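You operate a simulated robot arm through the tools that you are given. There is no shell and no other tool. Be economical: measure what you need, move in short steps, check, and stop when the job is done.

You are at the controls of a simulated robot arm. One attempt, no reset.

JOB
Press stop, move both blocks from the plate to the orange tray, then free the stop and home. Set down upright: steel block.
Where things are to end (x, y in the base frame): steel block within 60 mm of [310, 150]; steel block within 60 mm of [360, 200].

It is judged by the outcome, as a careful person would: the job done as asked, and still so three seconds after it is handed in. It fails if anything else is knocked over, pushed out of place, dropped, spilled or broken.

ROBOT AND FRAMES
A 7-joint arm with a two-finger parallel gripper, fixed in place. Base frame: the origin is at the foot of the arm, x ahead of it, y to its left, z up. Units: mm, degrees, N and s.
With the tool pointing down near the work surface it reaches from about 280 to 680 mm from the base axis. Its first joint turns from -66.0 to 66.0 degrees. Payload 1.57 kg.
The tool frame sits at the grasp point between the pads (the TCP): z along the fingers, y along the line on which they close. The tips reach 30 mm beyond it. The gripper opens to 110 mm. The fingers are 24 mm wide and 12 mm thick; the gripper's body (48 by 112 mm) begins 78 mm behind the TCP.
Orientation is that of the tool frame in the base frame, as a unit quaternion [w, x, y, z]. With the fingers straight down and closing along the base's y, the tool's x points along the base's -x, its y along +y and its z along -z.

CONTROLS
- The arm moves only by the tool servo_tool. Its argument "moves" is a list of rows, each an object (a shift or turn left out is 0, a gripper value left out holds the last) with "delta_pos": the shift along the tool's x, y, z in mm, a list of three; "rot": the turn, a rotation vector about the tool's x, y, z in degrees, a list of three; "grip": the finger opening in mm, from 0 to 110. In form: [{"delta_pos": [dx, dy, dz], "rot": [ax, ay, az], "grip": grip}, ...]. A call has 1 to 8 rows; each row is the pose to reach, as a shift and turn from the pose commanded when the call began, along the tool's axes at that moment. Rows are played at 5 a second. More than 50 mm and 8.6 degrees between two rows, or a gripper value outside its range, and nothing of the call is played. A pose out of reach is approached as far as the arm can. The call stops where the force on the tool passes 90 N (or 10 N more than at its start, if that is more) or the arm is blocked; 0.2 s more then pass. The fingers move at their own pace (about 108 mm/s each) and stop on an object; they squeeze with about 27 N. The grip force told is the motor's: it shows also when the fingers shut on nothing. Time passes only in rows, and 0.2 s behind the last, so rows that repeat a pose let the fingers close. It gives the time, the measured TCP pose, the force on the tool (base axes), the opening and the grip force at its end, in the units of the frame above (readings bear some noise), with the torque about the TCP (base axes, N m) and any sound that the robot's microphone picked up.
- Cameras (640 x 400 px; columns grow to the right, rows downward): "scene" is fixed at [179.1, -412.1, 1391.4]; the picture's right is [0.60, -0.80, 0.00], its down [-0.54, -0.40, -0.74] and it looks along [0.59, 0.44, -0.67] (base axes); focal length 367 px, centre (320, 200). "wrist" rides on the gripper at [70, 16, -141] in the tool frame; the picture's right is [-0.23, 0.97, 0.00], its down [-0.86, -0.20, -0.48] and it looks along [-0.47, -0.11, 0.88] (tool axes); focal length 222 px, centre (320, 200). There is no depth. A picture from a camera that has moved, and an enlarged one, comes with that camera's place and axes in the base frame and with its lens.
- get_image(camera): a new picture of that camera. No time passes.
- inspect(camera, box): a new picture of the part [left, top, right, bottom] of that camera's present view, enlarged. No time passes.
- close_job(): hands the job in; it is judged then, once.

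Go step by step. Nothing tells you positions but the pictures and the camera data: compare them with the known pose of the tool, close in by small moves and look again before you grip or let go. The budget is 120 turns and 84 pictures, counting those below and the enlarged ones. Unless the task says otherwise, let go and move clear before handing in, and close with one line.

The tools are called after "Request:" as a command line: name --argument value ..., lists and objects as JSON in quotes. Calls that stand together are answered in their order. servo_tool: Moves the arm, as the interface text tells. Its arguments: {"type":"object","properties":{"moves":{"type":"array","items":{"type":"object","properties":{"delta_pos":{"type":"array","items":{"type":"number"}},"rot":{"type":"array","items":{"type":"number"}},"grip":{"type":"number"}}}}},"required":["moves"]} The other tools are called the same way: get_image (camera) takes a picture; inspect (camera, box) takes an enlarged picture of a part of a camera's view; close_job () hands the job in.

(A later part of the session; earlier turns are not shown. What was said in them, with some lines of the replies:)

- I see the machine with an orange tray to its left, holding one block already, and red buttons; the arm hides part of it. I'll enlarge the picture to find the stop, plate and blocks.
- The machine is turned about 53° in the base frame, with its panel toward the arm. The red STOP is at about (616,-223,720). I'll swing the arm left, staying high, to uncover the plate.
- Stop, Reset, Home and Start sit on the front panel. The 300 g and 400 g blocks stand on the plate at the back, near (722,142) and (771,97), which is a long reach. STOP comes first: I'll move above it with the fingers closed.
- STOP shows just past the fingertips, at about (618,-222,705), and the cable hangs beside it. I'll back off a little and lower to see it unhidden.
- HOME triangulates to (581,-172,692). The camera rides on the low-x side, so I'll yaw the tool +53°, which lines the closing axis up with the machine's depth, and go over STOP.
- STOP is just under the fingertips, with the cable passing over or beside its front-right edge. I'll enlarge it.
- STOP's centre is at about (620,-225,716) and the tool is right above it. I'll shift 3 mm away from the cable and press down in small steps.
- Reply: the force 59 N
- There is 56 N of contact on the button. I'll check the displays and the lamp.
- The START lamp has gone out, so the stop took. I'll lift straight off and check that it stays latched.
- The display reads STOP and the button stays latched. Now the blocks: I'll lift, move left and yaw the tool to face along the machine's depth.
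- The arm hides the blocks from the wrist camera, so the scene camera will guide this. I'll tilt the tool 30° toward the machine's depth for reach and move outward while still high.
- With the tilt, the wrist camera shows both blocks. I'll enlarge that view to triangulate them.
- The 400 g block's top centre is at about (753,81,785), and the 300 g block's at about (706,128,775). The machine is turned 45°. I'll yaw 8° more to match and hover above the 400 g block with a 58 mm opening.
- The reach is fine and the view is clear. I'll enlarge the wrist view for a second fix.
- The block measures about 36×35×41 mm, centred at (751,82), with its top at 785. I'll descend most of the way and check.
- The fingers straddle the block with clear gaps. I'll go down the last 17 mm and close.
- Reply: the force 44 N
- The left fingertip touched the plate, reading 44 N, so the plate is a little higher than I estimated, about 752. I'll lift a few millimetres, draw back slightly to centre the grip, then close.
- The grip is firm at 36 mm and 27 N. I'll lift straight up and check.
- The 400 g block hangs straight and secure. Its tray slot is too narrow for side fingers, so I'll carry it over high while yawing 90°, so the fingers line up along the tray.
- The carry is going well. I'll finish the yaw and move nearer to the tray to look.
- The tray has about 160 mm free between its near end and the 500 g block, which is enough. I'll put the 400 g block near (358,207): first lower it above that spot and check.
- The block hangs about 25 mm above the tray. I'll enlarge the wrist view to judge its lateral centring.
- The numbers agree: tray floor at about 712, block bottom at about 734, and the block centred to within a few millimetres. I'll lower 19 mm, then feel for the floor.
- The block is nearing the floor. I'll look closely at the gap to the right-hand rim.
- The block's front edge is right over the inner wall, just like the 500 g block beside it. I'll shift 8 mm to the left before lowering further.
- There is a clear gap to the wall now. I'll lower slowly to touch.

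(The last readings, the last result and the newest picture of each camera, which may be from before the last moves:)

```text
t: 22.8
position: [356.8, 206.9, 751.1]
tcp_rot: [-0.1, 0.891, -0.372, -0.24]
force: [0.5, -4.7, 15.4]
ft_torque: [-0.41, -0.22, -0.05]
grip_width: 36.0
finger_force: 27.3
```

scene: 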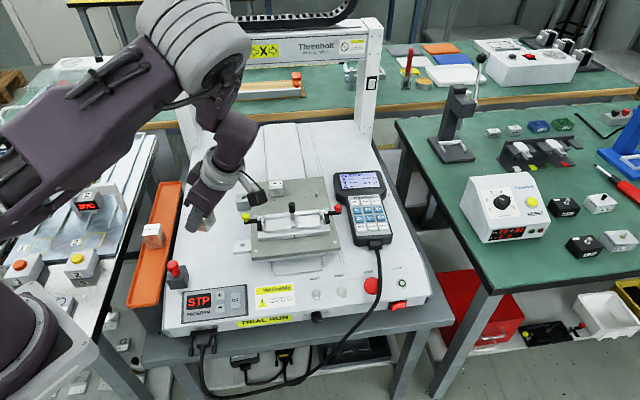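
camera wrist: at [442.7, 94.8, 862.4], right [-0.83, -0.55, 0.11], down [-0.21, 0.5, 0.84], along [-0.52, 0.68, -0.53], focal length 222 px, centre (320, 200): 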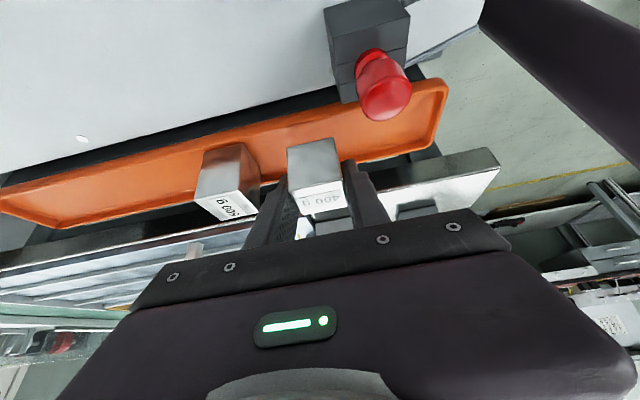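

It touched at about 15 N. I'll check that this is the floor and not the rim.

Request:
inspect --camera "wrist" --box '[220, 110, 360, 200]'

```text
4.44 times, centred on (290, 155) of wrist
camera zoom: at [438.1, 102.6, 839.1], right [-0.83, -0.55, 0.11], down [-0.21, 0.5, 0.84], along [-0.52, 0.68, -0.53], focal length 987 px, centre (453, 400)
```

zoom: 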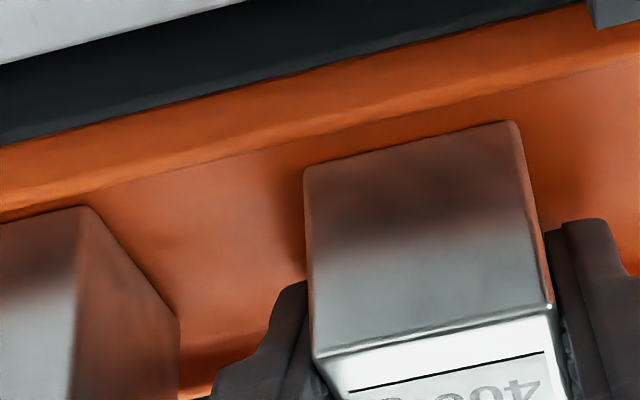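

The front bottom edge rests on the floor, clear of the wall. I'll ease down 0.5 mm and open gently.

Request:
servo_tool --moves '[{"delta_pos": [0.2, 0, 0.4]}, {"delta_pos": [0.2, 0, 0.4], "grip": 39}, {"delta_pos": [0.2, 0, 0.4], "grip": 46}, {"delta_pos": [0.2, 0, 0.4], "grip": 48}]'

Request:
inspect --camera "wrist" --box '[200, 80, 400, 230]'

```text
t: 23.8
position: [359.4, 208.5, 751.9]
tcp_rot: [-0.101, 0.891, -0.372, -0.238]
force: [15.2, 2.2, 37.7]
ft_torque: [-0.03, 0.91, 0.03]
grip_width: 37.9
finger_force: 0.0
```

```text
2.67 times, centred on (300, 155) of wrist
camera zoom: at [438.4, 103.0, 838.7], right [-0.83, -0.54, 0.11], down [-0.21, 0.49, 0.84], along [-0.51, 0.68, -0.53], focal length 592 px, centre (373, 320)
```

zoom: 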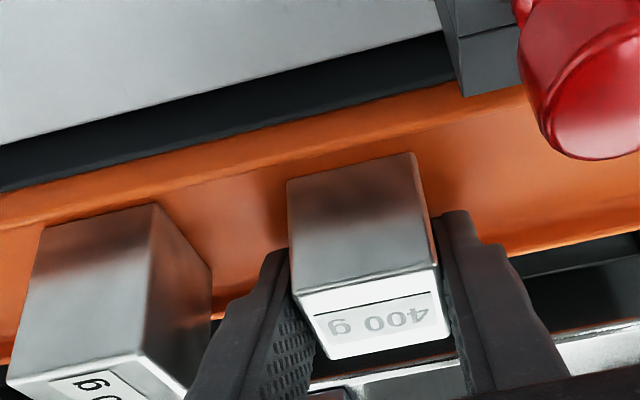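

The block is released, but a fingertip seems to press the tray's left rim. I'll raise 3 mm to free it, then finish opening.

Request:
servo_tool --moves '[{"delta_pos": [-1, 0, -1.7], "grip": 40}, {"delta_pos": [-2, 0, -3.5], "grip": 44}, {"delta_pos": [-2, 0, -3.5], "grip": 48}]'

Request:
inspect --camera "wrist" --box '[200, 80, 400, 230]'

```text
t: 24.6
position: [356.9, 205.3, 754.7]
tcp_rot: [-0.099, 0.891, -0.373, -0.239]
force: [0.3, -0.1, 0.9]
ft_torque: [-0.03, -0.02, 0.01]
grip_width: 48.3
finger_force: 0.0
```

```text
2.67 times, centred on (300, 155) of wrist
camera zoom: at [438.2, 102.4, 842.0], right [-0.83, -0.54, 0.12], down [-0.21, 0.5, 0.84], along [-0.52, 0.68, -0.53], focal length 592 px, centre (373, 320)
```

zoom: 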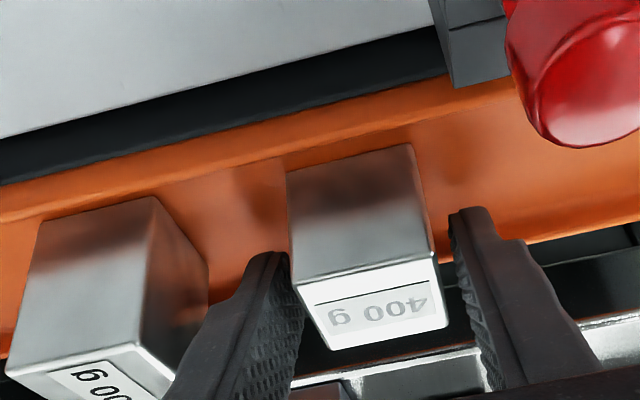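

The 400 g block stands in the tray. I'll lift straight out, then go back for the 300 g block.

Request:
servo_tool --moves '[{"delta_pos": [-5, 0, -8.7]}, {"delta_pos": [-20, 0, -34.6]}, {"delta_pos": [-40, 0, -69]}, {"delta_pos": [-60, 0, -104]}]'

Request:
inspect --camera "wrist" --box '[180, 40, 440, 210]'

```text
t: 25.6
position: [356.7, 205.1, 877.5]
tcp_rot: [-0.099, 0.891, -0.372, -0.238]
force: [0.3, 0.0, -0.1]
ft_torque: [0.01, -0.05, 0.02]
grip_width: 47.8
finger_force: 0.0
```

```text
2.35 times, centred on (310, 125) of wrist
camera zoom: at [437.1, 100.6, 964.3], right [-0.83, -0.55, 0.11], down [-0.21, 0.5, 0.84], along [-0.52, 0.68, -0.53], focal length 523 px, centre (344, 376)
```

zoom: 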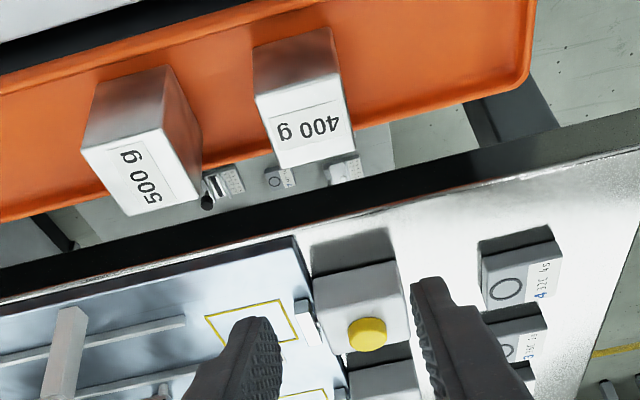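

Both weights in the tray stand well. I'll return with the yaw undone to hover above the 300 g block.

Request:
servo_tool --moves '[{"delta_pos": [17.7, -7.8, -11.4], "rot": [4.05, 0, 7.01]}, {"delta_pos": [35.4, -15.6, -22.8], "rot": [8.1, 0, 14.02]}, {"delta_pos": [53.1, -23.3, -34.2], "rot": [12.15, 0, 21.03]}, {"delta_pos": [70.8, -31.1, -45.6], "rot": [16.2, 0, 28.04]}, {"delta_pos": [88.6, -38.9, -57], "rot": [20.25, 0, 35.05]}, {"delta_pos": [106.3, -46.6, -68.4], "rot": [24.3, 0, 42.06]}, {"delta_pos": [124, -54.4, -79.8], "rot": [28.35, 0, 49.07]}, {"delta_pos": [141.7, -62.2, -91.2], "rot": [32.4, 0, 56.08]}]'

Request:
servo_tool --moves '[{"delta_pos": [-6.5, -40.6, 9.5], "rot": [3.15, 0, 5.46], "grip": 56}, {"delta_pos": [-13, -81.2, 19.1], "rot": [6.3, 0, 10.91]}, {"delta_pos": [-19.5, -121.9, 28.6], "rot": [9.45, 0, 16.37]}, {"delta_pos": [-26, -162.5, 38.2], "rot": [12.6, 0, 21.83]}, {"delta_pos": [-26, -162.5, 38.2], "rot": [12.6, 0, 21.83]}]'

Request:
inspect --camera "wrist" --box '[230, 60, 430, 210]'

```text
t: 27.4
position: [520.6, 133.1, 883.6]
tcp_rot: [0.212, -0.553, 0.792, 0.148]
force: [-0.1, 1.1, -0.1]
ft_torque: [0.03, 0.04, 0.01]
grip_width: 47.9
finger_force: 0.1
```

```text
t: 28.6
position: [688.4, 115.1, 863.5]
tcp_rot: [0.239, -0.367, 0.893, 0.099]
force: [0.6, -0.7, -0.2]
ft_torque: [0.0, -0.02, 0.01]
grip_width: 55.8
finger_force: 0.1
```

```text
2.67 times, centred on (330, 135) of wrist
camera zoom: at [582.3, 35.2, 950.4], right [-0.54, 0.83, 0.11], down [0.5, 0.21, 0.84], along [0.68, 0.51, -0.53], focal length 592 px, centre (293, 373)
```

zoom: 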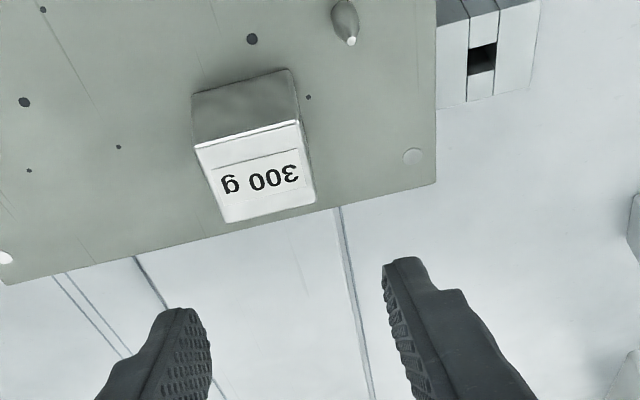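

The 300 g block is at about (695,117). I'll descend to grasp height with a small lateral correction.

Request:
servo_tool --moves '[{"delta_pos": [12, -2.8, 18]}, {"delta_pos": [24, -2.8, 37]}, {"delta_pos": [31, -2.8, 48]}, {"delta_pos": [31, -2.8, 48]}]'

Request:
inspect --camera "wrist" --box '[230, 80, 430, 230]'

```text
t: 29.6
position: [687.9, 111.9, 804.2]
tcp_rot: [0.239, -0.368, 0.893, 0.099]
force: [-0.6, 0.5, 0.5]
ft_torque: [-0.02, 0.01, 0.0]
grip_width: 56.1
finger_force: 0.1
```

```text
2.67 times, centred on (330, 155) of wrist
camera zoom: at [582.9, 31.1, 891.8], right [-0.55, 0.83, 0.11], down [0.5, 0.21, 0.84], along [0.68, 0.52, -0.53], focal length 592 px, centre (293, 320)
```

zoom: 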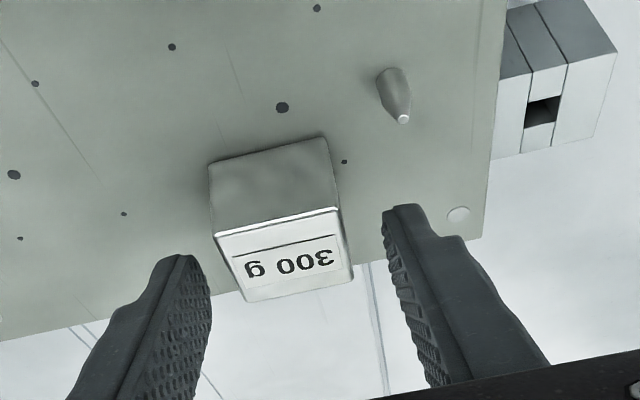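

It is well centred. I'll go down 12 mm more and close.

Request:
servo_tool --moves '[{"delta_pos": [3, 0, 5.2]}, {"delta_pos": [6, 0, 10.4]}, {"delta_pos": [6, 0, 10.4], "grip": 46}, {"delta_pos": [6, 0, 10.4], "grip": 38}, {"delta_pos": [6, 0, 10.4], "grip": 20}, {"delta_pos": [6, 0, 10.4], "grip": 10}, {"delta_pos": [6, 0, 10.4], "grip": 10}]'

Request:
inspect --camera "wrist" --box '[230, 80, 430, 230]'

```text
t: 31.2
position: [687.4, 111.5, 791.6]
tcp_rot: [0.239, -0.367, 0.894, 0.098]
force: [0.4, -0.4, 0.4]
ft_torque: [-0.01, -0.06, 0.02]
grip_width: 35.5
finger_force: 26.2
```

```text
2.67 times, centred on (330, 155) of wrist
camera zoom: at [582.7, 30.6, 879.9], right [-0.55, 0.83, 0.11], down [0.5, 0.21, 0.84], along [0.68, 0.52, -0.53], focal length 592 px, centre (293, 320)
```

zoom: 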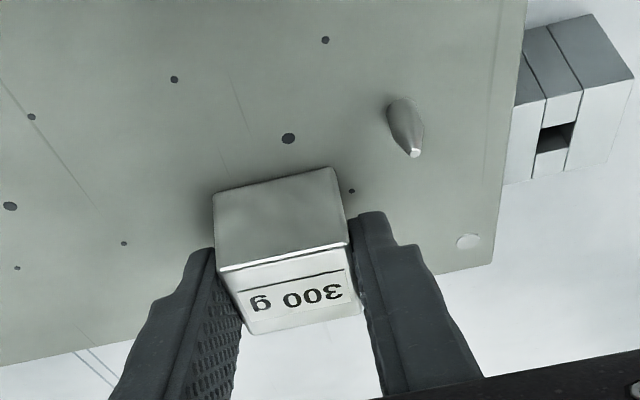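

The grip is firm at 35.5 mm. I'll lift.

Request:
servo_tool --moves '[{"delta_pos": [-5, 0, -8.7]}, {"delta_pos": [-15, 0, -26]}, {"delta_pos": [-30, 0, -52]}, {"delta_pos": [-45, 0, -78]}]'

Request:
get_image --camera "wrist"

```text
t: 32.2
position: [686.7, 111.2, 881.3]
tcp_rot: [0.24, -0.367, 0.893, 0.098]
force: [0.2, 0.1, -2.6]
ft_torque: [-0.02, 0.06, -0.01]
grip_width: 35.9
finger_force: 26.7
```

```text
30 pictures are left
camera wrist: at [581.6, 30.5, 969.3], right [-0.55, 0.83, 0.11], down [0.5, 0.21, 0.84], along [0.67, 0.52, -0.53], focal length 222 px, centre (320, 200)
```

wrist: 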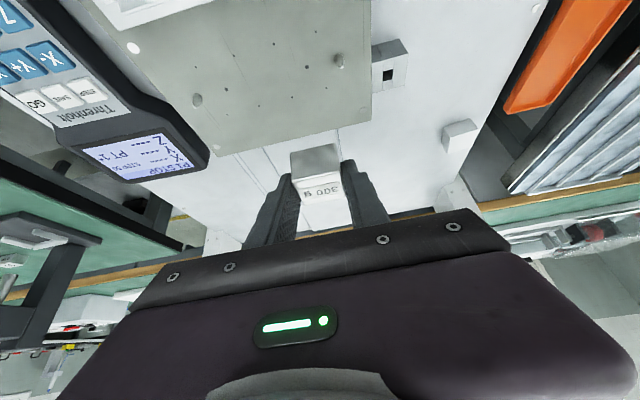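

Lifted cleanly. I'll carry it to the tray's near end with the same yaw as before.

Request:
servo_tool --moves '[{"delta_pos": [20.2, 21.7, -12.3], "rot": [-4.05, 0, -7.01]}, {"delta_pos": [40.5, 43.5, -24.6], "rot": [-8.1, 0, -14.02]}, {"delta_pos": [60.7, 65.2, -36.9], "rot": [-12.15, 0, -21.03]}, {"delta_pos": [81, 87, -49.2], "rot": [-16.2, 0, -28.04]}, {"delta_pos": [101.2, 108.7, -61.5], "rot": [-20.25, 0, -35.05]}, {"delta_pos": [121.5, 130.5, -73.8], "rot": [-24.3, 0, -42.06]}, {"delta_pos": [141.7, 152.2, -86.1], "rot": [-28.35, 0, -49.07]}, {"delta_pos": [162, 174, -98.4], "rot": [-32.4, 0, -56.08]}]'

Request:
servo_tool --moves '[{"delta_pos": [-9.9, 20.1, 18.7], "rot": [-3.15, 0, -5.46]}, {"delta_pos": [-19.8, 40.2, 37.4], "rot": [-6.3, 0, -10.91]}, {"delta_pos": [-29.6, 60.4, 56.1], "rot": [-9.45, 0, -16.37]}, {"delta_pos": [-39.5, 80.5, 74.8], "rot": [-12.6, 0, -21.83]}, {"delta_pos": [-39.5, 80.5, 74.8], "rot": [-12.6, 0, -21.83]}]'

Request:
get_image --camera "wrist"

```text
t: 34.0
position: [432.1, 99.2, 886.0]
tcp_rot: [-0.149, 0.789, -0.558, -0.211]
force: [0.2, -0.1, -3.3]
ft_torque: [0.01, 0.02, -0.03]
grip_width: 35.4
finger_force: 26.7
```

```text
t: 35.2
position: [331.6, 143.2, 843.9]
tcp_rot: [-0.1, 0.892, -0.372, -0.238]
force: [-0.7, 0.0, -2.9]
ft_torque: [-0.02, 0.03, -0.02]
grip_width: 35.7
finger_force: 27.0
```

```text
29 pictures are left
camera wrist: at [410.9, 39.0, 930.7], right [-0.83, -0.55, 0.11], down [-0.21, 0.5, 0.84], along [-0.52, 0.68, -0.53], focal length 222 px, centre (320, 200)
```

wrist: 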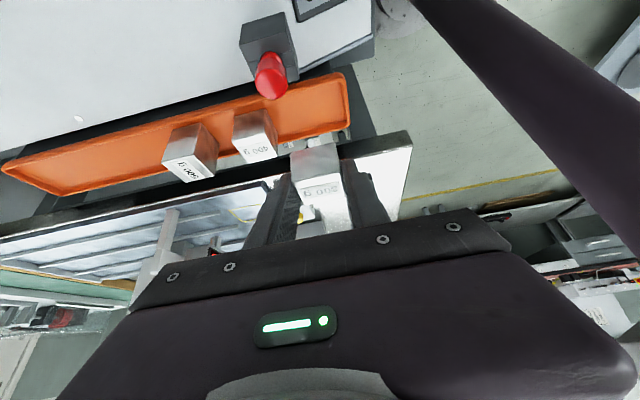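

I'll lower to just above the rim and check the alignment.

Request:
servo_tool --moves '[{"delta_pos": [7, 1, 25]}, {"delta_pos": [14, 2, 50]}, {"delta_pos": [21.3, 2.7, 75.5]}, {"delta_pos": [21.3, 2.7, 75.5]}]'

Request:
inspect --camera "wrist" --box '[200, 70, 420, 220]'

```text
t: 36.2
position: [316.1, 153.1, 769.5]
tcp_rot: [-0.1, 0.891, -0.372, -0.239]
force: [0.4, -0.1, -3.4]
ft_torque: [0.0, -0.02, 0.03]
grip_width: 35.5
finger_force: 27.3
```

```text
2.67 times, centred on (310, 145) of wrist
camera zoom: at [395.0, 48.1, 855.4], right [-0.83, -0.54, 0.11], down [-0.21, 0.5, 0.84], along [-0.52, 0.68, -0.53], focal length 592 px, centre (347, 347)
```

zoom: 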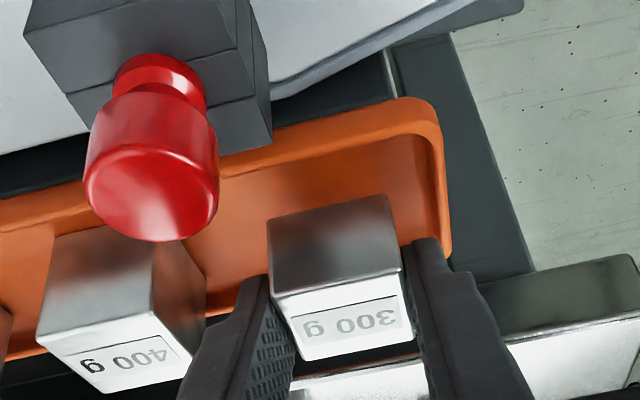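

The block sits slightly close to the right wall and the end wall. I'll shift 5 mm left and 7 mm inward, then lower partway.

Request:
servo_tool --moves '[{"delta_pos": [-4.3, -7, 2.5]}, {"delta_pos": [-1, -7, 8.2]}, {"delta_pos": [2.2, -7, 13.8]}, {"delta_pos": [2.2, -7, 13.8]}]'

Request:
inspect --camera "wrist" --box '[200, 90, 400, 220]'

```text
t: 37.2
position: [316.6, 160.8, 755.0]
tcp_rot: [-0.101, 0.891, -0.372, -0.239]
force: [1.8, -4.7, 20.1]
ft_torque: [0.05, 0.11, 0.02]
grip_width: 35.5
finger_force: 26.8
```

```text
3.08 times, centred on (300, 155) of wrist
camera zoom: at [397.2, 56.3, 842.4], right [-0.83, -0.54, 0.11], down [-0.21, 0.5, 0.84], along [-0.52, 0.68, -0.53], focal length 684 px, centre (382, 338)
```

zoom: 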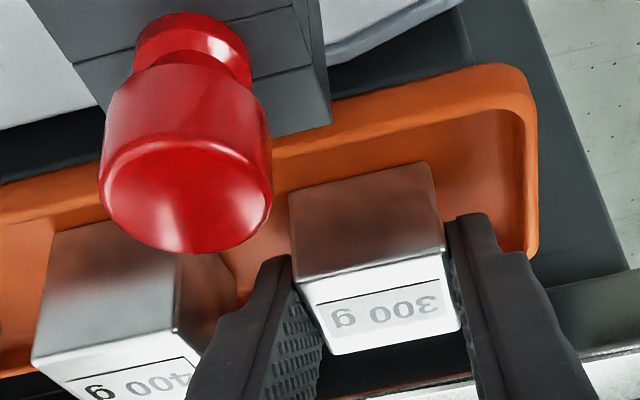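

It touched about 4 mm earlier than expected, so something may be on the left rim. I'll look from the scene camera.

Request:
inspect --camera "scene" --box '[115, 235, 205, 315]'

Request:
inspect --camera "wrist" --box '[280, 130, 380, 195]'

```text
5.00 times, centred on (160, 275) of scene
camera zoom: at [178.9, -412.3, 1391.4], right [0.6, -0.8, 0.0], down [-0.54, -0.4, -0.74], along [0.59, 0.44, -0.67], focal length 1836 px, centre (1120, -175)
```

zoom: 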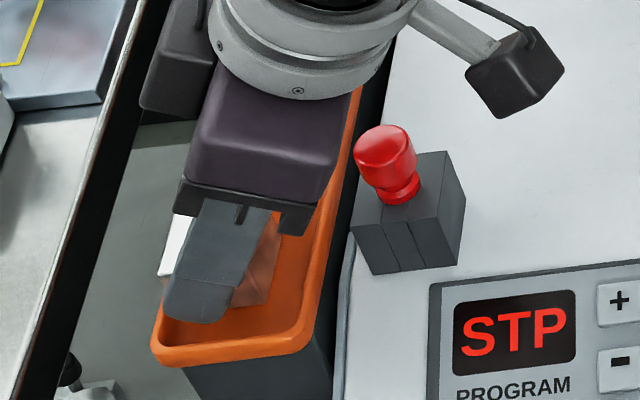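

```text
6.15 times, centred on (330, 162) of wrist
camera zoom: at [397.2, 56.3, 842.4], right [-0.83, -0.54, 0.11], down [-0.21, 0.5, 0.84], along [-0.52, 0.68, -0.53], focal length 1367 px, centre (258, 431)
```

zoom: 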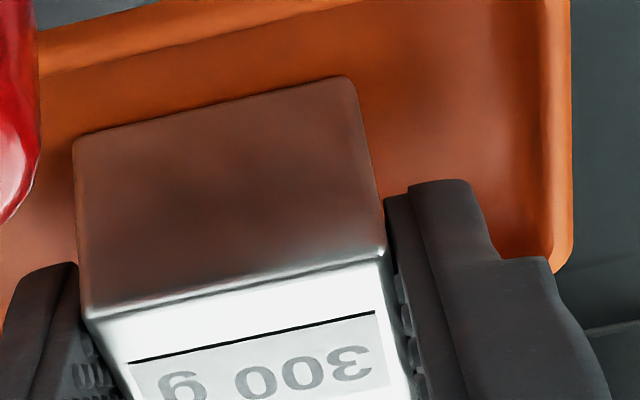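

The block and fingertip lean on the left side of the tray, with about 10 mm spare on the right. I'll lift 5 mm, shift 5.5 mm right and lower again gently.

Request:
servo_tool --moves '[{"delta_pos": [-2.5, 0, -4.3]}, {"delta_pos": [2.2, 0, -7.1]}, {"delta_pos": [2.2, 0, -7.1]}, {"delta_pos": [4.2, 0, -3.6]}]'

Request:
servo_tool --moves '[{"delta_pos": [0.7, 0, 1.2]}, {"delta_pos": [1.3, 0, 2.2]}]'

```text
t: 38.2
position: [320.6, 157.6, 755.1]
tcp_rot: [-0.1, 0.891, -0.372, -0.24]
force: [-0.7, -0.5, -2.9]
ft_torque: [-0.01, -0.01, 0.01]
grip_width: 36.0
finger_force: 26.6
```

```text
t: 38.8
position: [318.6, 156.8, 753.8]
tcp_rot: [-0.1, 0.891, -0.373, -0.238]
force: [0.5, -4.3, 24.4]
ft_torque: [0.06, 0.15, 0.0]
grip_width: 35.9
finger_force: 26.9
```

Contact is now centred under the block, so it is on the floor. I'll open slightly and check.

Request:
servo_tool --moves '[{"delta_pos": [-0.3, 0, -0.6], "grip": 38}, {"delta_pos": [-0.3, 0, -0.6], "grip": 42}, {"delta_pos": [-0.3, 0, -0.6], "grip": 44}]'

Request:
inspect --camera "wrist" --box '[200, 90, 400, 220]'

```text
t: 39.6
position: [320.0, 157.9, 753.3]
tcp_rot: [-0.099, 0.892, -0.372, -0.238]
force: [1.0, -0.5, 0.0]
ft_torque: [0.04, -0.01, 0.01]
grip_width: 43.8
finger_force: 0.0
```

```text
3.08 times, centred on (300, 155) of wrist
camera zoom: at [400.4, 53.0, 840.7], right [-0.83, -0.54, 0.11], down [-0.21, 0.5, 0.84], along [-0.52, 0.68, -0.53], focal length 684 px, centre (382, 338)
```

zoom: 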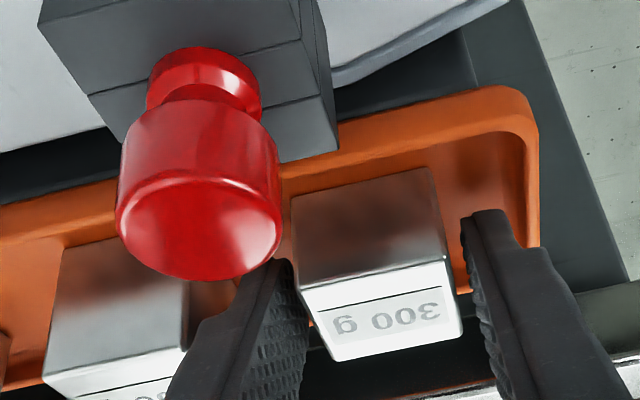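

Released freely, with no residual force. I'll lift out and view both blocks.

Request:
servo_tool --moves '[{"delta_pos": [-4, 0, -6.9]}, {"delta_pos": [-20, 0, -34.6]}, {"delta_pos": [-40, 0, -69]}, {"delta_pos": [-60, 0, -104]}]'

Request:
get_image --camera "wrist"

```text
t: 40.6
position: [317.8, 156.9, 873.2]
tcp_rot: [-0.099, 0.891, -0.372, -0.239]
force: [-0.3, -0.9, -0.1]
ft_torque: [-0.04, 0.02, 0.04]
grip_width: 44.0
finger_force: 0.0
```

```text
23 pictures are left
camera wrist: at [398.7, 52.2, 960.7], right [-0.83, -0.54, 0.11], down [-0.21, 0.5, 0.84], along [-0.52, 0.68, -0.53], focal length 222 px, centre (320, 200)
```

wrist: 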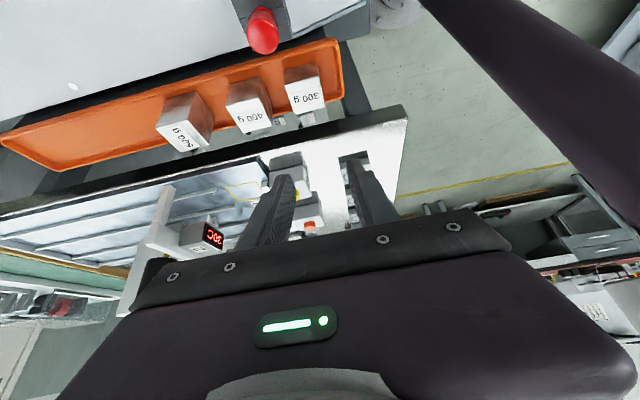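

All three weights stand in the tray: 500 g, 400 g and 300 g. Next I release the stop, so I'll move away from the tray while bringing the tool upright.

Request:
servo_tool --moves '[{"delta_pos": [31, 3, -25], "rot": [0, 6, 0], "grip": 60}, {"delta_pos": [62, 6, -50], "rot": [0, 12, 0]}, {"delta_pos": [93, 9, -75], "rot": [0, 18, 0]}, {"delta_pos": [124, 12, -100], "rot": [0, 24, 0]}, {"delta_pos": [156, 14, -125], "rot": [0, 30, 0]}]'

Request:
servo_tool --moves '[{"rot": [0, 0, 8.4]}, {"rot": [0, 0, 16.8]}, {"rot": [0, 0, 25.2]}, {"rot": [0, 0, 33.6]}, {"rot": [0, 0, 42]}, {"rot": [0, 0, 50.4]}, {"rot": [0, 0, 58.8]}, {"rot": [0, 0, 67.2]}]'

Request:
servo_tool --moves '[{"rot": [0, 0, 8.4]}, {"rot": [0, 0, 16.8]}, {"rot": [0, 0, 25.2]}, {"rot": [0, 0, 33.6]}, {"rot": [0, 0, 42]}, {"rot": [0, 0, 50.4]}, {"rot": [0, 0, 58.8]}, {"rot": [0, 0, 67.2]}]'

```text
t: 41.8
position: [450.4, 5.4, 900.5]
tcp_rot: [0.0, 0.923, -0.386, 0.0]
force: [-0.6, 0.3, 0.1]
ft_torque: [0.01, -0.03, -0.01]
grip_width: 60.0
finger_force: 0.1
```

```text
t: 43.6
position: [448.5, 7.4, 902.2]
tcp_rot: [0.0, -0.554, 0.832, 0.0]
force: [0.1, 0.4, -0.9]
ft_torque: [0.0, 0.02, -0.02]
grip_width: 60.1
finger_force: 0.0
```

```text
t: 45.4
position: [447.7, 6.7, 902.7]
tcp_rot: [0.0, -0.001, 1.0, -0.001]
force: [0.8, -0.4, 0.4]
ft_torque: [-0.02, 0.02, -0.01]
grip_width: 60.1
finger_force: 0.1
```

The tool is upright. I'll go over STOP with a +50° yaw and the fingers open to 60.

Request:
servo_tool --moves '[{"delta_pos": [-21.5, -29, 8], "rot": [0, 0, 6.25]}, {"delta_pos": [-43, -58, 16], "rot": [0, 0, 12.5]}, {"delta_pos": [-64.5, -87, 24], "rot": [0, 0, 18.75]}, {"delta_pos": [-86, -116, 40], "rot": [0, 0, 25]}, {"delta_pos": [-107.5, -145, 55], "rot": [0, 0, 31.25]}, {"delta_pos": [-129, -174, 72], "rot": [0, 0, 37.5]}, {"delta_pos": [-150.5, -203, 90], "rot": [0, 0, 43.75]}, {"delta_pos": [-172, -231, 108], "rot": [0, 0, 50]}]'

Request:
inspect --camera "wrist" --box '[250, 100, 400, 220]'

```text
t: 47.2
position: [623.8, -222.5, 794.5]
tcp_rot: [-0.001, 0.421, 0.907, 0.0]
force: [-0.6, -0.6, 0.7]
ft_torque: [0.05, -0.01, 0.03]
grip_width: 60.0
finger_force: 0.1
```

```text
3.33 times, centred on (325, 160) of wrist
camera zoom: at [591.9, -159.2, 935.4], right [0.89, 0.45, 0.0], down [0.4, -0.78, 0.48], along [0.22, -0.43, -0.88], focal length 740 px, centre (303, 333)
```

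zoom: 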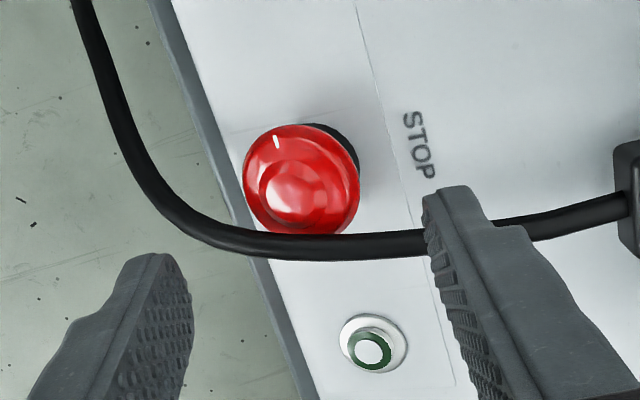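

The cable runs just right of the knob at an azimuth of about 22°. I'll line the fingers up with it, offset 7 mm to the left, open to 48 mm, come down close and look.

Request:
servo_tool --moves '[{"delta_pos": [7, -0.7, 10], "rot": [0, 0, 8], "grip": 48}, {"delta_pos": [7, -0.7, 25], "rot": [0, 0, 8]}, {"delta_pos": [7, -0.7, 38], "rot": [0, 0, 8]}, {"delta_pos": [7, -0.7, 38], "rot": [0, 0, 8]}]'

Request:
inspect --camera "wrist" --box '[250, 100, 400, 220]'

Request:
inspect --camera "scene" --box '[335, 240, 435, 320]'

```text
t: 48.2
position: [617.8, -219.3, 756.7]
tcp_rot: [0.001, 0.483, 0.875, 0.001]
force: [0.5, 0.1, 0.0]
ft_torque: [0.01, 0.04, 0.0]
grip_width: 48.1
finger_force: 0.1
```

```text
3.33 times, centred on (325, 160) of wrist
camera zoom: at [594.1, -150.8, 898.6], right [0.94, 0.33, 0.0], down [0.29, -0.83, 0.48], along [0.16, -0.45, -0.88], focal length 740 px, centre (303, 333)
```

zoom: 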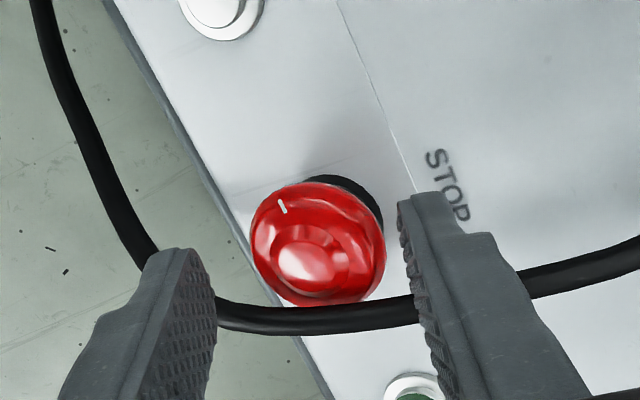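

```text
5.00 times, centred on (385, 280) of scene
camera zoom: at [179.1, -412.1, 1391.4], right [0.6, -0.8, 0.0], down [-0.54, -0.4, -0.74], along [0.59, 0.44, -0.67], focal length 1836 px, centre (-5, -200)
```

zoom: 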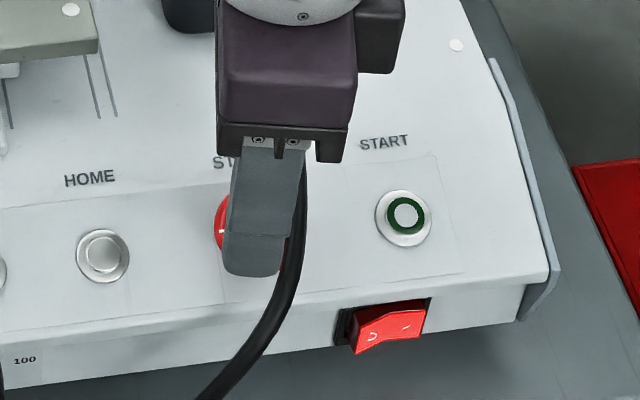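

The knob sits about 4 mm off along the closing axis. I'll correct that, narrow to 45 mm and descend around the knob slowly.

Request:
servo_tool --moves '[{"delta_pos": [3, 4, 4], "grip": 45}, {"delta_pos": [3, 4, 12]}, {"delta_pos": [3, 4, 18]}, {"delta_pos": [3, 4, 23]}]'

Request:
inspect --camera "wrist" --box '[250, 100, 400, 220]'

```text
t: 49.2
position: [618.2, -212.3, 735.6]
tcp_rot: [0.0, 0.482, 0.876, 0.0]
force: [-5.4, 3.2, 16.4]
ft_torque: [0.54, -0.17, 0.2]
grip_width: 44.5
finger_force: 0.1
```

```text
3.33 times, centred on (325, 160) of wrist
camera zoom: at [595.3, -144.6, 877.0], right [0.94, 0.33, 0.0], down [0.29, -0.83, 0.48], along [0.16, -0.45, -0.88], focal length 740 px, centre (303, 333)
```

zoom: 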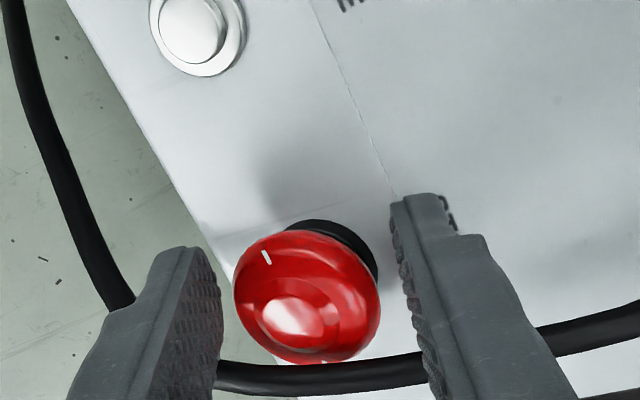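

The back fingertip touches the panel, so the panel is at about 705. I'll rise 2.5 mm, recentre by 2 mm and close on the knob.

Request:
servo_tool --moves '[{"delta_pos": [0, 0, -4.5]}, {"delta_pos": [-2, 0, -4.5]}, {"delta_pos": [-2, 0, -4.5], "grip": 30}, {"delta_pos": [-2, 0, -4.5], "grip": 20}, {"delta_pos": [-2, 0, -4.5], "grip": 20}]'

Request:
inspect --camera "wrist" --box '[250, 100, 400, 220]'

```text
t: 50.4
position: [620.2, -215.2, 738.5]
tcp_rot: [0.001, 0.482, 0.876, -0.001]
force: [-1.9, -4.7, 8.3]
ft_torque: [-0.15, 0.29, 0.04]
grip_width: 34.9
finger_force: 8.6
```

```text
3.33 times, centred on (325, 160) of wrist
camera zoom: at [596.9, -147.0, 879.6], right [0.94, 0.33, 0.0], down [0.29, -0.83, 0.48], along [0.16, -0.45, -0.88], focal length 740 px, centre (303, 333)
```

zoom: 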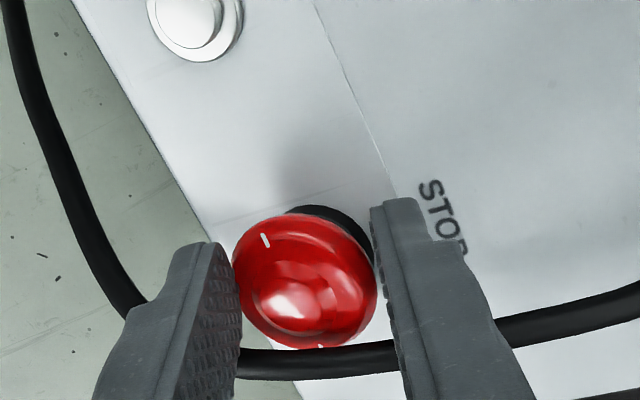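

The pads are on the knob, but the squeeze reads low. I'll hold for a moment and read again.

Request:
servo_tool --moves '[{"grip": 10}, {"grip": 10}]'

```text
t: 51.0
position: [620.4, -214.8, 739.0]
tcp_rot: [0.001, 0.482, 0.876, -0.001]
force: [1.2, -6.3, 9.3]
ft_torque: [-0.21, 0.34, 0.11]
grip_width: 34.6
finger_force: 13.9
```

I'll twist clockwise 40° about the knob's centre, keeping the squeeze on.

Request:
servo_tool --moves '[{"delta_pos": [-0.07, 1.04, 1], "rot": [0, 0, 8], "grip": 5}, {"delta_pos": [-0.29, 2.07, 1], "rot": [0, 0, 16]}, {"delta_pos": [-0.65, 3.05, 1], "rot": [0, 0, 24]}, {"delta_pos": [-1.14, 3.97, 1], "rot": [0, 0, 32]}, {"delta_pos": [-1.75, 4.82, 1], "rot": [0, 0, 40]}]'

Request:
inspect --camera "wrist" --box '[250, 100, 400, 220]'

```text
t: 52.2
position: [626.8, -214.3, 740.3]
tcp_rot: [0.003, 0.753, 0.658, 0.001]
force: [13.6, -11.1, 36.3]
ft_torque: [-0.04, 0.33, 0.54]
grip_width: 33.8
finger_force: 16.2
```

```text
3.33 times, centred on (325, 160) of wrist
camera zoom: at [650.9, -147.4, 881.5], right [0.93, -0.36, 0.01], down [-0.32, -0.82, 0.48], along [-0.17, -0.45, -0.88], focal length 740 px, centre (303, 333)
```

zoom: 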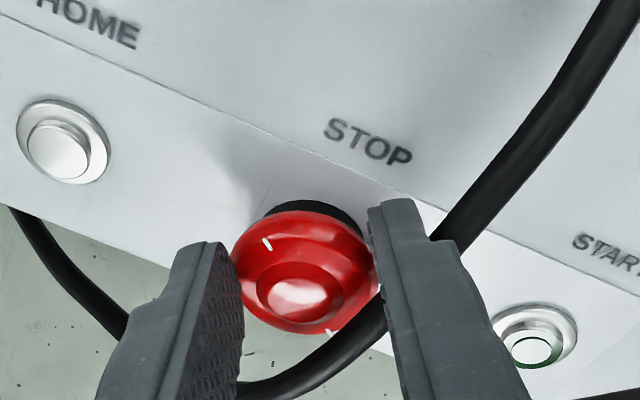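

The knob turned with the gripper. I'll check the display.

Request:
inspect --camera "scene" --box '[330, 165, 440, 320]'

```text
2.58 times, centred on (385, 242) of scene
camera zoom: at [178.6, -412.1, 1391.5], right [0.6, -0.8, 0.0], down [-0.54, -0.4, -0.74], along [0.59, 0.44, -0.67], focal length 948 px, centre (152, 90)
```

zoom: 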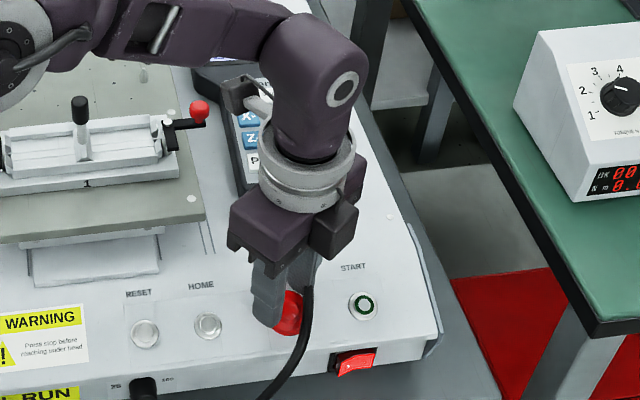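

Request:
inspect --camera "scene" --box '[180, 270, 260, 330]'

```text
6.67 times, centred on (220, 300) of scene
camera zoom: at [178.6, -412.1, 1391.5], right [0.6, -0.8, 0.0], down [-0.54, -0.4, -0.74], along [0.59, 0.44, -0.67], focal length 2448 px, centre (987, -467)
```

zoom: 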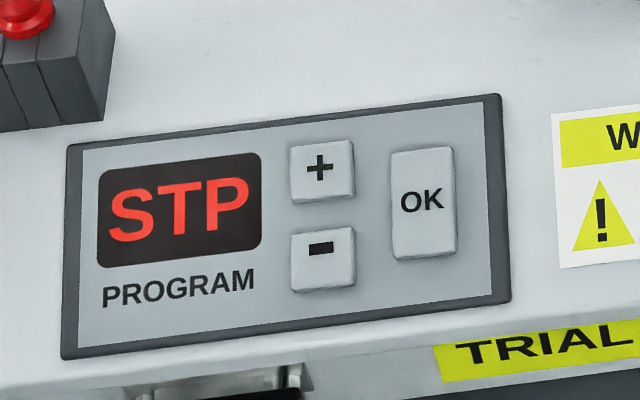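

Still STP, so I'll twist 20° further while easing upward slightly.

Request:
servo_tool --moves '[{"delta_pos": [-0.07, 1, -1], "rot": [0, 0, 7]}, {"delta_pos": [-0.29, 1.9, -1.5], "rot": [0, 0, 14]}, {"delta_pos": [-0.5, 2.7, -2], "rot": [0, 0, 21]}]'

Request:
inspect --camera "wrist" --box '[250, 100, 400, 220]'

```text
t: 53.0
position: [628.1, -213.5, 739.8]
tcp_rot: [0.001, 0.861, 0.509, 0.003]
force: [15.5, -0.5, 23.1]
ft_torque: [-0.25, -0.64, 0.51]
grip_width: 37.8
finger_force: 36.0
```

```text
3.33 times, centred on (325, 160) of wrist
camera zoom: at [675.1, -160.7, 881.8], right [0.74, -0.67, 0.0], down [-0.59, -0.65, 0.47], along [-0.32, -0.35, -0.88], focal length 740 px, centre (303, 333)
```

zoom: 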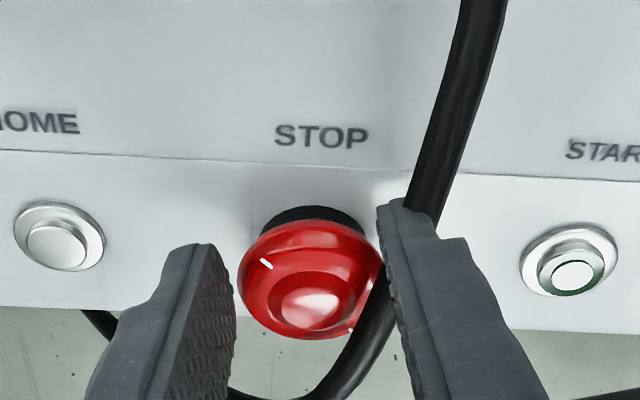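

The knob has turned about 60°. I'll open the fingers and lift clear to see its state.

Request:
servo_tool --moves '[{"delta_pos": [0, 0, 0], "grip": 46}, {"delta_pos": [0, 0, 0], "grip": 48}, {"delta_pos": [0, 0, -20]}, {"delta_pos": [0, 0, -60]}]'

Request:
inspect --camera "wrist" --box '[220, 90, 420, 220]'

Request:
get_image --camera "scene"

```text
t: 54.0
position: [628.1, -212.9, 799.7]
tcp_rot: [0.0, 0.86, 0.51, 0.0]
force: [0.9, 0.0, 0.5]
ft_torque: [0.02, 0.01, -0.01]
grip_width: 48.2
finger_force: 0.1
```

```text
3.08 times, centred on (320, 155) of wrist
camera zoom: at [675.5, -159.5, 941.1], right [0.74, -0.67, 0.0], down [-0.59, -0.65, 0.48], along [-0.32, -0.36, -0.88], focal length 684 px, centre (320, 338)
```

zoom: 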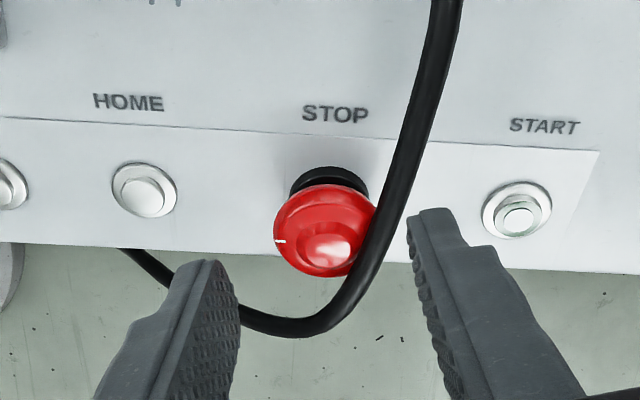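

```text
12 pictures are left
```

scene: 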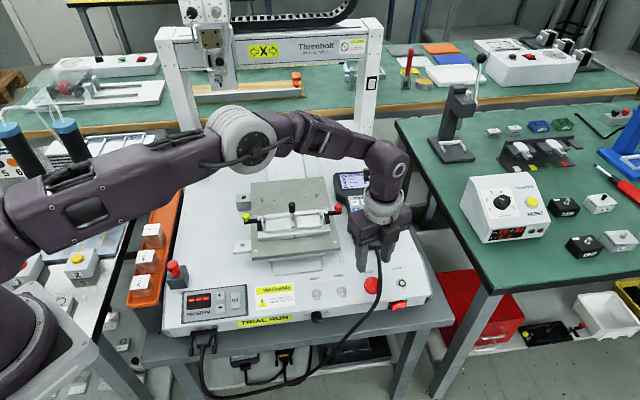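

The knob has sprung back and the program display changed. I'll read it.

Request:
inspect --camera "scene" --box '[180, 160, 400, 330]'

```text
2.35 times, centred on (290, 245) of scene
camera zoom: at [179.0, -412.1, 1391.4], right [0.6, -0.8, 0.0], down [-0.54, -0.4, -0.74], along [0.59, 0.44, -0.67], focal length 864 px, centre (391, 94)
```

zoom: 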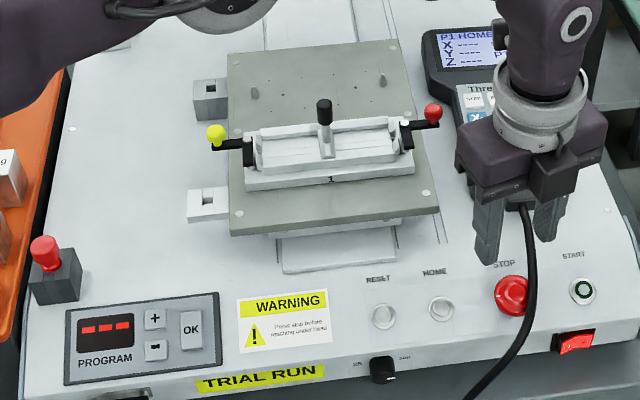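

The pendant reads P1 HOME, so the stop is free and homing is needed. I'll close the fingers and go above HOME at about (583,-172).

Request:
servo_tool --moves '[{"delta_pos": [5, -20, 0], "grip": 0}, {"delta_pos": [10, -40, 5]}, {"delta_pos": [14.3, -59.1, 25]}, {"delta_pos": [14.3, -59.1, 42]}, {"delta_pos": [14.3, -59.1, 42]}]'

Request:
inspect --camera "wrist" --box '[250, 100, 390, 210]'

```text
t: 55.2
position: [581.9, -172.7, 758.6]
tcp_rot: [0.0, 0.86, 0.51, 0.0]
force: [-1.0, 0.1, -0.2]
ft_torque: [-0.01, -0.01, 0.05]
grip_width: 0.1
finger_force: 20.8
```

```text
3.64 times, centred on (320, 155) of wrist
camera zoom: at [629.6, -119.0, 899.4], right [0.74, -0.67, 0.0], down [-0.59, -0.65, 0.48], along [-0.32, -0.36, -0.88], focal length 808 px, centre (320, 364)
```

zoom: 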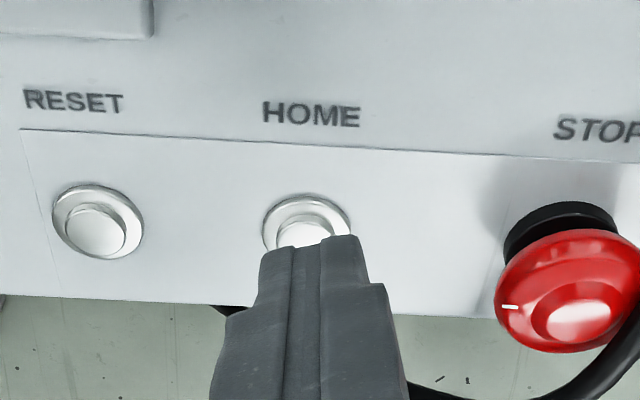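

HOME is 4 mm to the image's left of the fingertips. I'll correct that and press down in small steps.

Request:
servo_tool --moves '[{"delta_pos": [3, -3.7, 6]}, {"delta_pos": [3, -3.7, 14]}, {"delta_pos": [3, -3.7, 18]}, {"delta_pos": [3, -3.7, 20]}, {"delta_pos": [3, -3.7, 22]}]'

```text
t: 56.4
position: [581.0, -171.1, 736.1]
tcp_rot: [0.0, 0.86, 0.51, 0.001]
force: [-1.1, 0.4, 0.1]
ft_torque: [-0.02, 0.0, 0.01]
grip_width: 0.4
finger_force: 20.9
```

Request:
servo_tool --moves '[{"delta_pos": [0, 0, 1.5]}, {"delta_pos": [0, 0, 3]}, {"delta_pos": [0, 0, 4.5]}]'

```text
t: 57.2
position: [580.9, -170.3, 731.4]
tcp_rot: [-0.001, 0.86, 0.51, 0.0]
force: [0.0, -0.1, 1.3]
ft_torque: [0.0, 0.0, 0.02]
grip_width: 0.1
finger_force: 21.2
```

No contact yet at tip height 701. I'll continue in small steps.

Request:
servo_tool --moves '[{"delta_pos": [0, 0, 1]}, {"delta_pos": [0, 0, 2]}, {"delta_pos": [0, 0, 3]}]'

```text
t: 58.0
position: [581.6, -169.6, 728.7]
tcp_rot: [0.001, 0.86, 0.51, 0.0]
force: [-15.6, 5.9, 55.3]
ft_torque: [0.46, -0.18, 0.15]
grip_width: 0.3
finger_force: 22.1
heard: click
```

A click: HOME is pressed. I'll lift clear and check the displays.

Request:
servo_tool --moves '[{"delta_pos": [0, 0, -10]}, {"delta_pos": [-10, 0, -50]}, {"delta_pos": [-40, 0, -85]}, {"delta_pos": [-80, 0, -110]}]'

Request:
get_image --camera "scene"

```text
t: 59.0
position: [540.9, -238.4, 837.1]
tcp_rot: [0.0, 0.861, 0.509, -0.001]
force: [0.5, -0.6, -0.4]
ft_torque: [0.01, -0.01, -0.01]
grip_width: 0.0
finger_force: 21.5
```

```text
9 pictures are left
```

scene: 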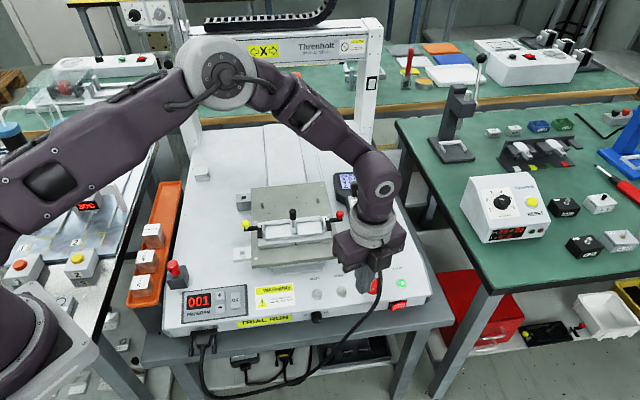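

The program shows 001 again, START is lit green and the head has moved. I'll raise the arm clear, let homing finish and do a last check.

Request:
servo_tool --moves '[{"delta_pos": [-25, 0, -40]}, {"delta_pos": [-50, 0, -80]}, {"delta_pos": [-75, 0, -115]}, {"delta_pos": [-100, 0, -140]}, {"delta_pos": [-100, 0, -140]}, {"delta_pos": [-100, 0, -140]}, {"delta_pos": [-100, 0, -140]}, {"delta_pos": [-100, 0, -140]}]'

Request:
get_image --camera "scene"

Request:
inspect --camera "scene" --box '[120, 200, 260, 330]'

Request:
inspect --camera "scene" --box '[320, 160, 430, 320]'

```text
t: 60.8
position: [494.4, -327.2, 978.4]
tcp_rot: [0.0, 0.86, 0.51, 0.0]
force: [-0.2, -0.1, 0.0]
ft_torque: [-0.01, -0.02, 0.02]
grip_width: 0.2
finger_force: 21.6
```

```text
8 pictures are left
```

scene: 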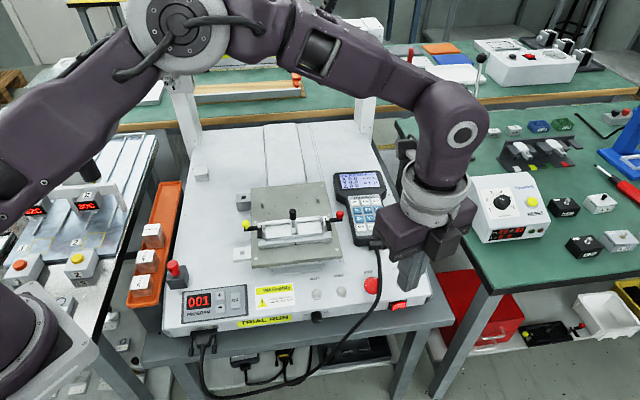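

```text
3.08 times, centred on (190, 265) of scene
camera zoom: at [179.1, -412.1, 1391.4], right [0.6, -0.8, 0.0], down [-0.54, -0.4, -0.74], along [0.59, 0.44, -0.67], focal length 1130 px, centre (720, 0)
```

zoom: 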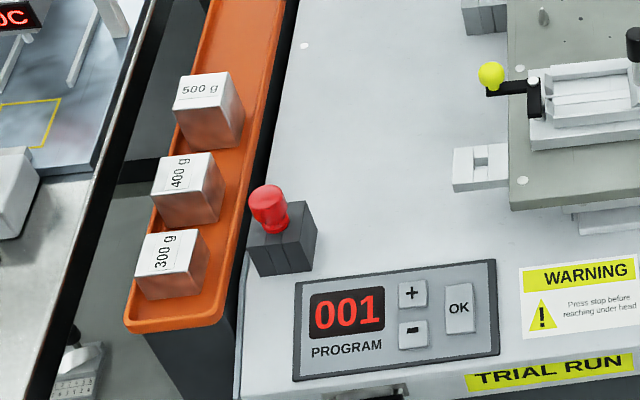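

```text
2.50 times, centred on (375, 240) of scene
camera zoom: at [179.1, -412.1, 1391.4], right [0.6, -0.8, 0.0], down [-0.54, -0.4, -0.74], along [0.59, 0.44, -0.67], focal length 918 px, centre (182, 100)
```

zoom: 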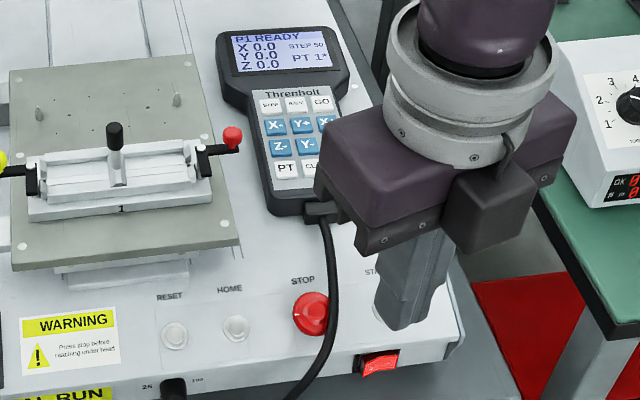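

The pendant reads P1 READY at X/Y/Z 0.0, both blocks stand upright in the tray and the arm is clear, so I'm handing in.

Request:
close_job

```text
The job is handed in.
```

The job is handed in: I pressed stop, moved the 300 g and 400 g blocks upright into the orange tray, then freed the stop and homed the machine (P1 READY, X/Y/Z 0.0).
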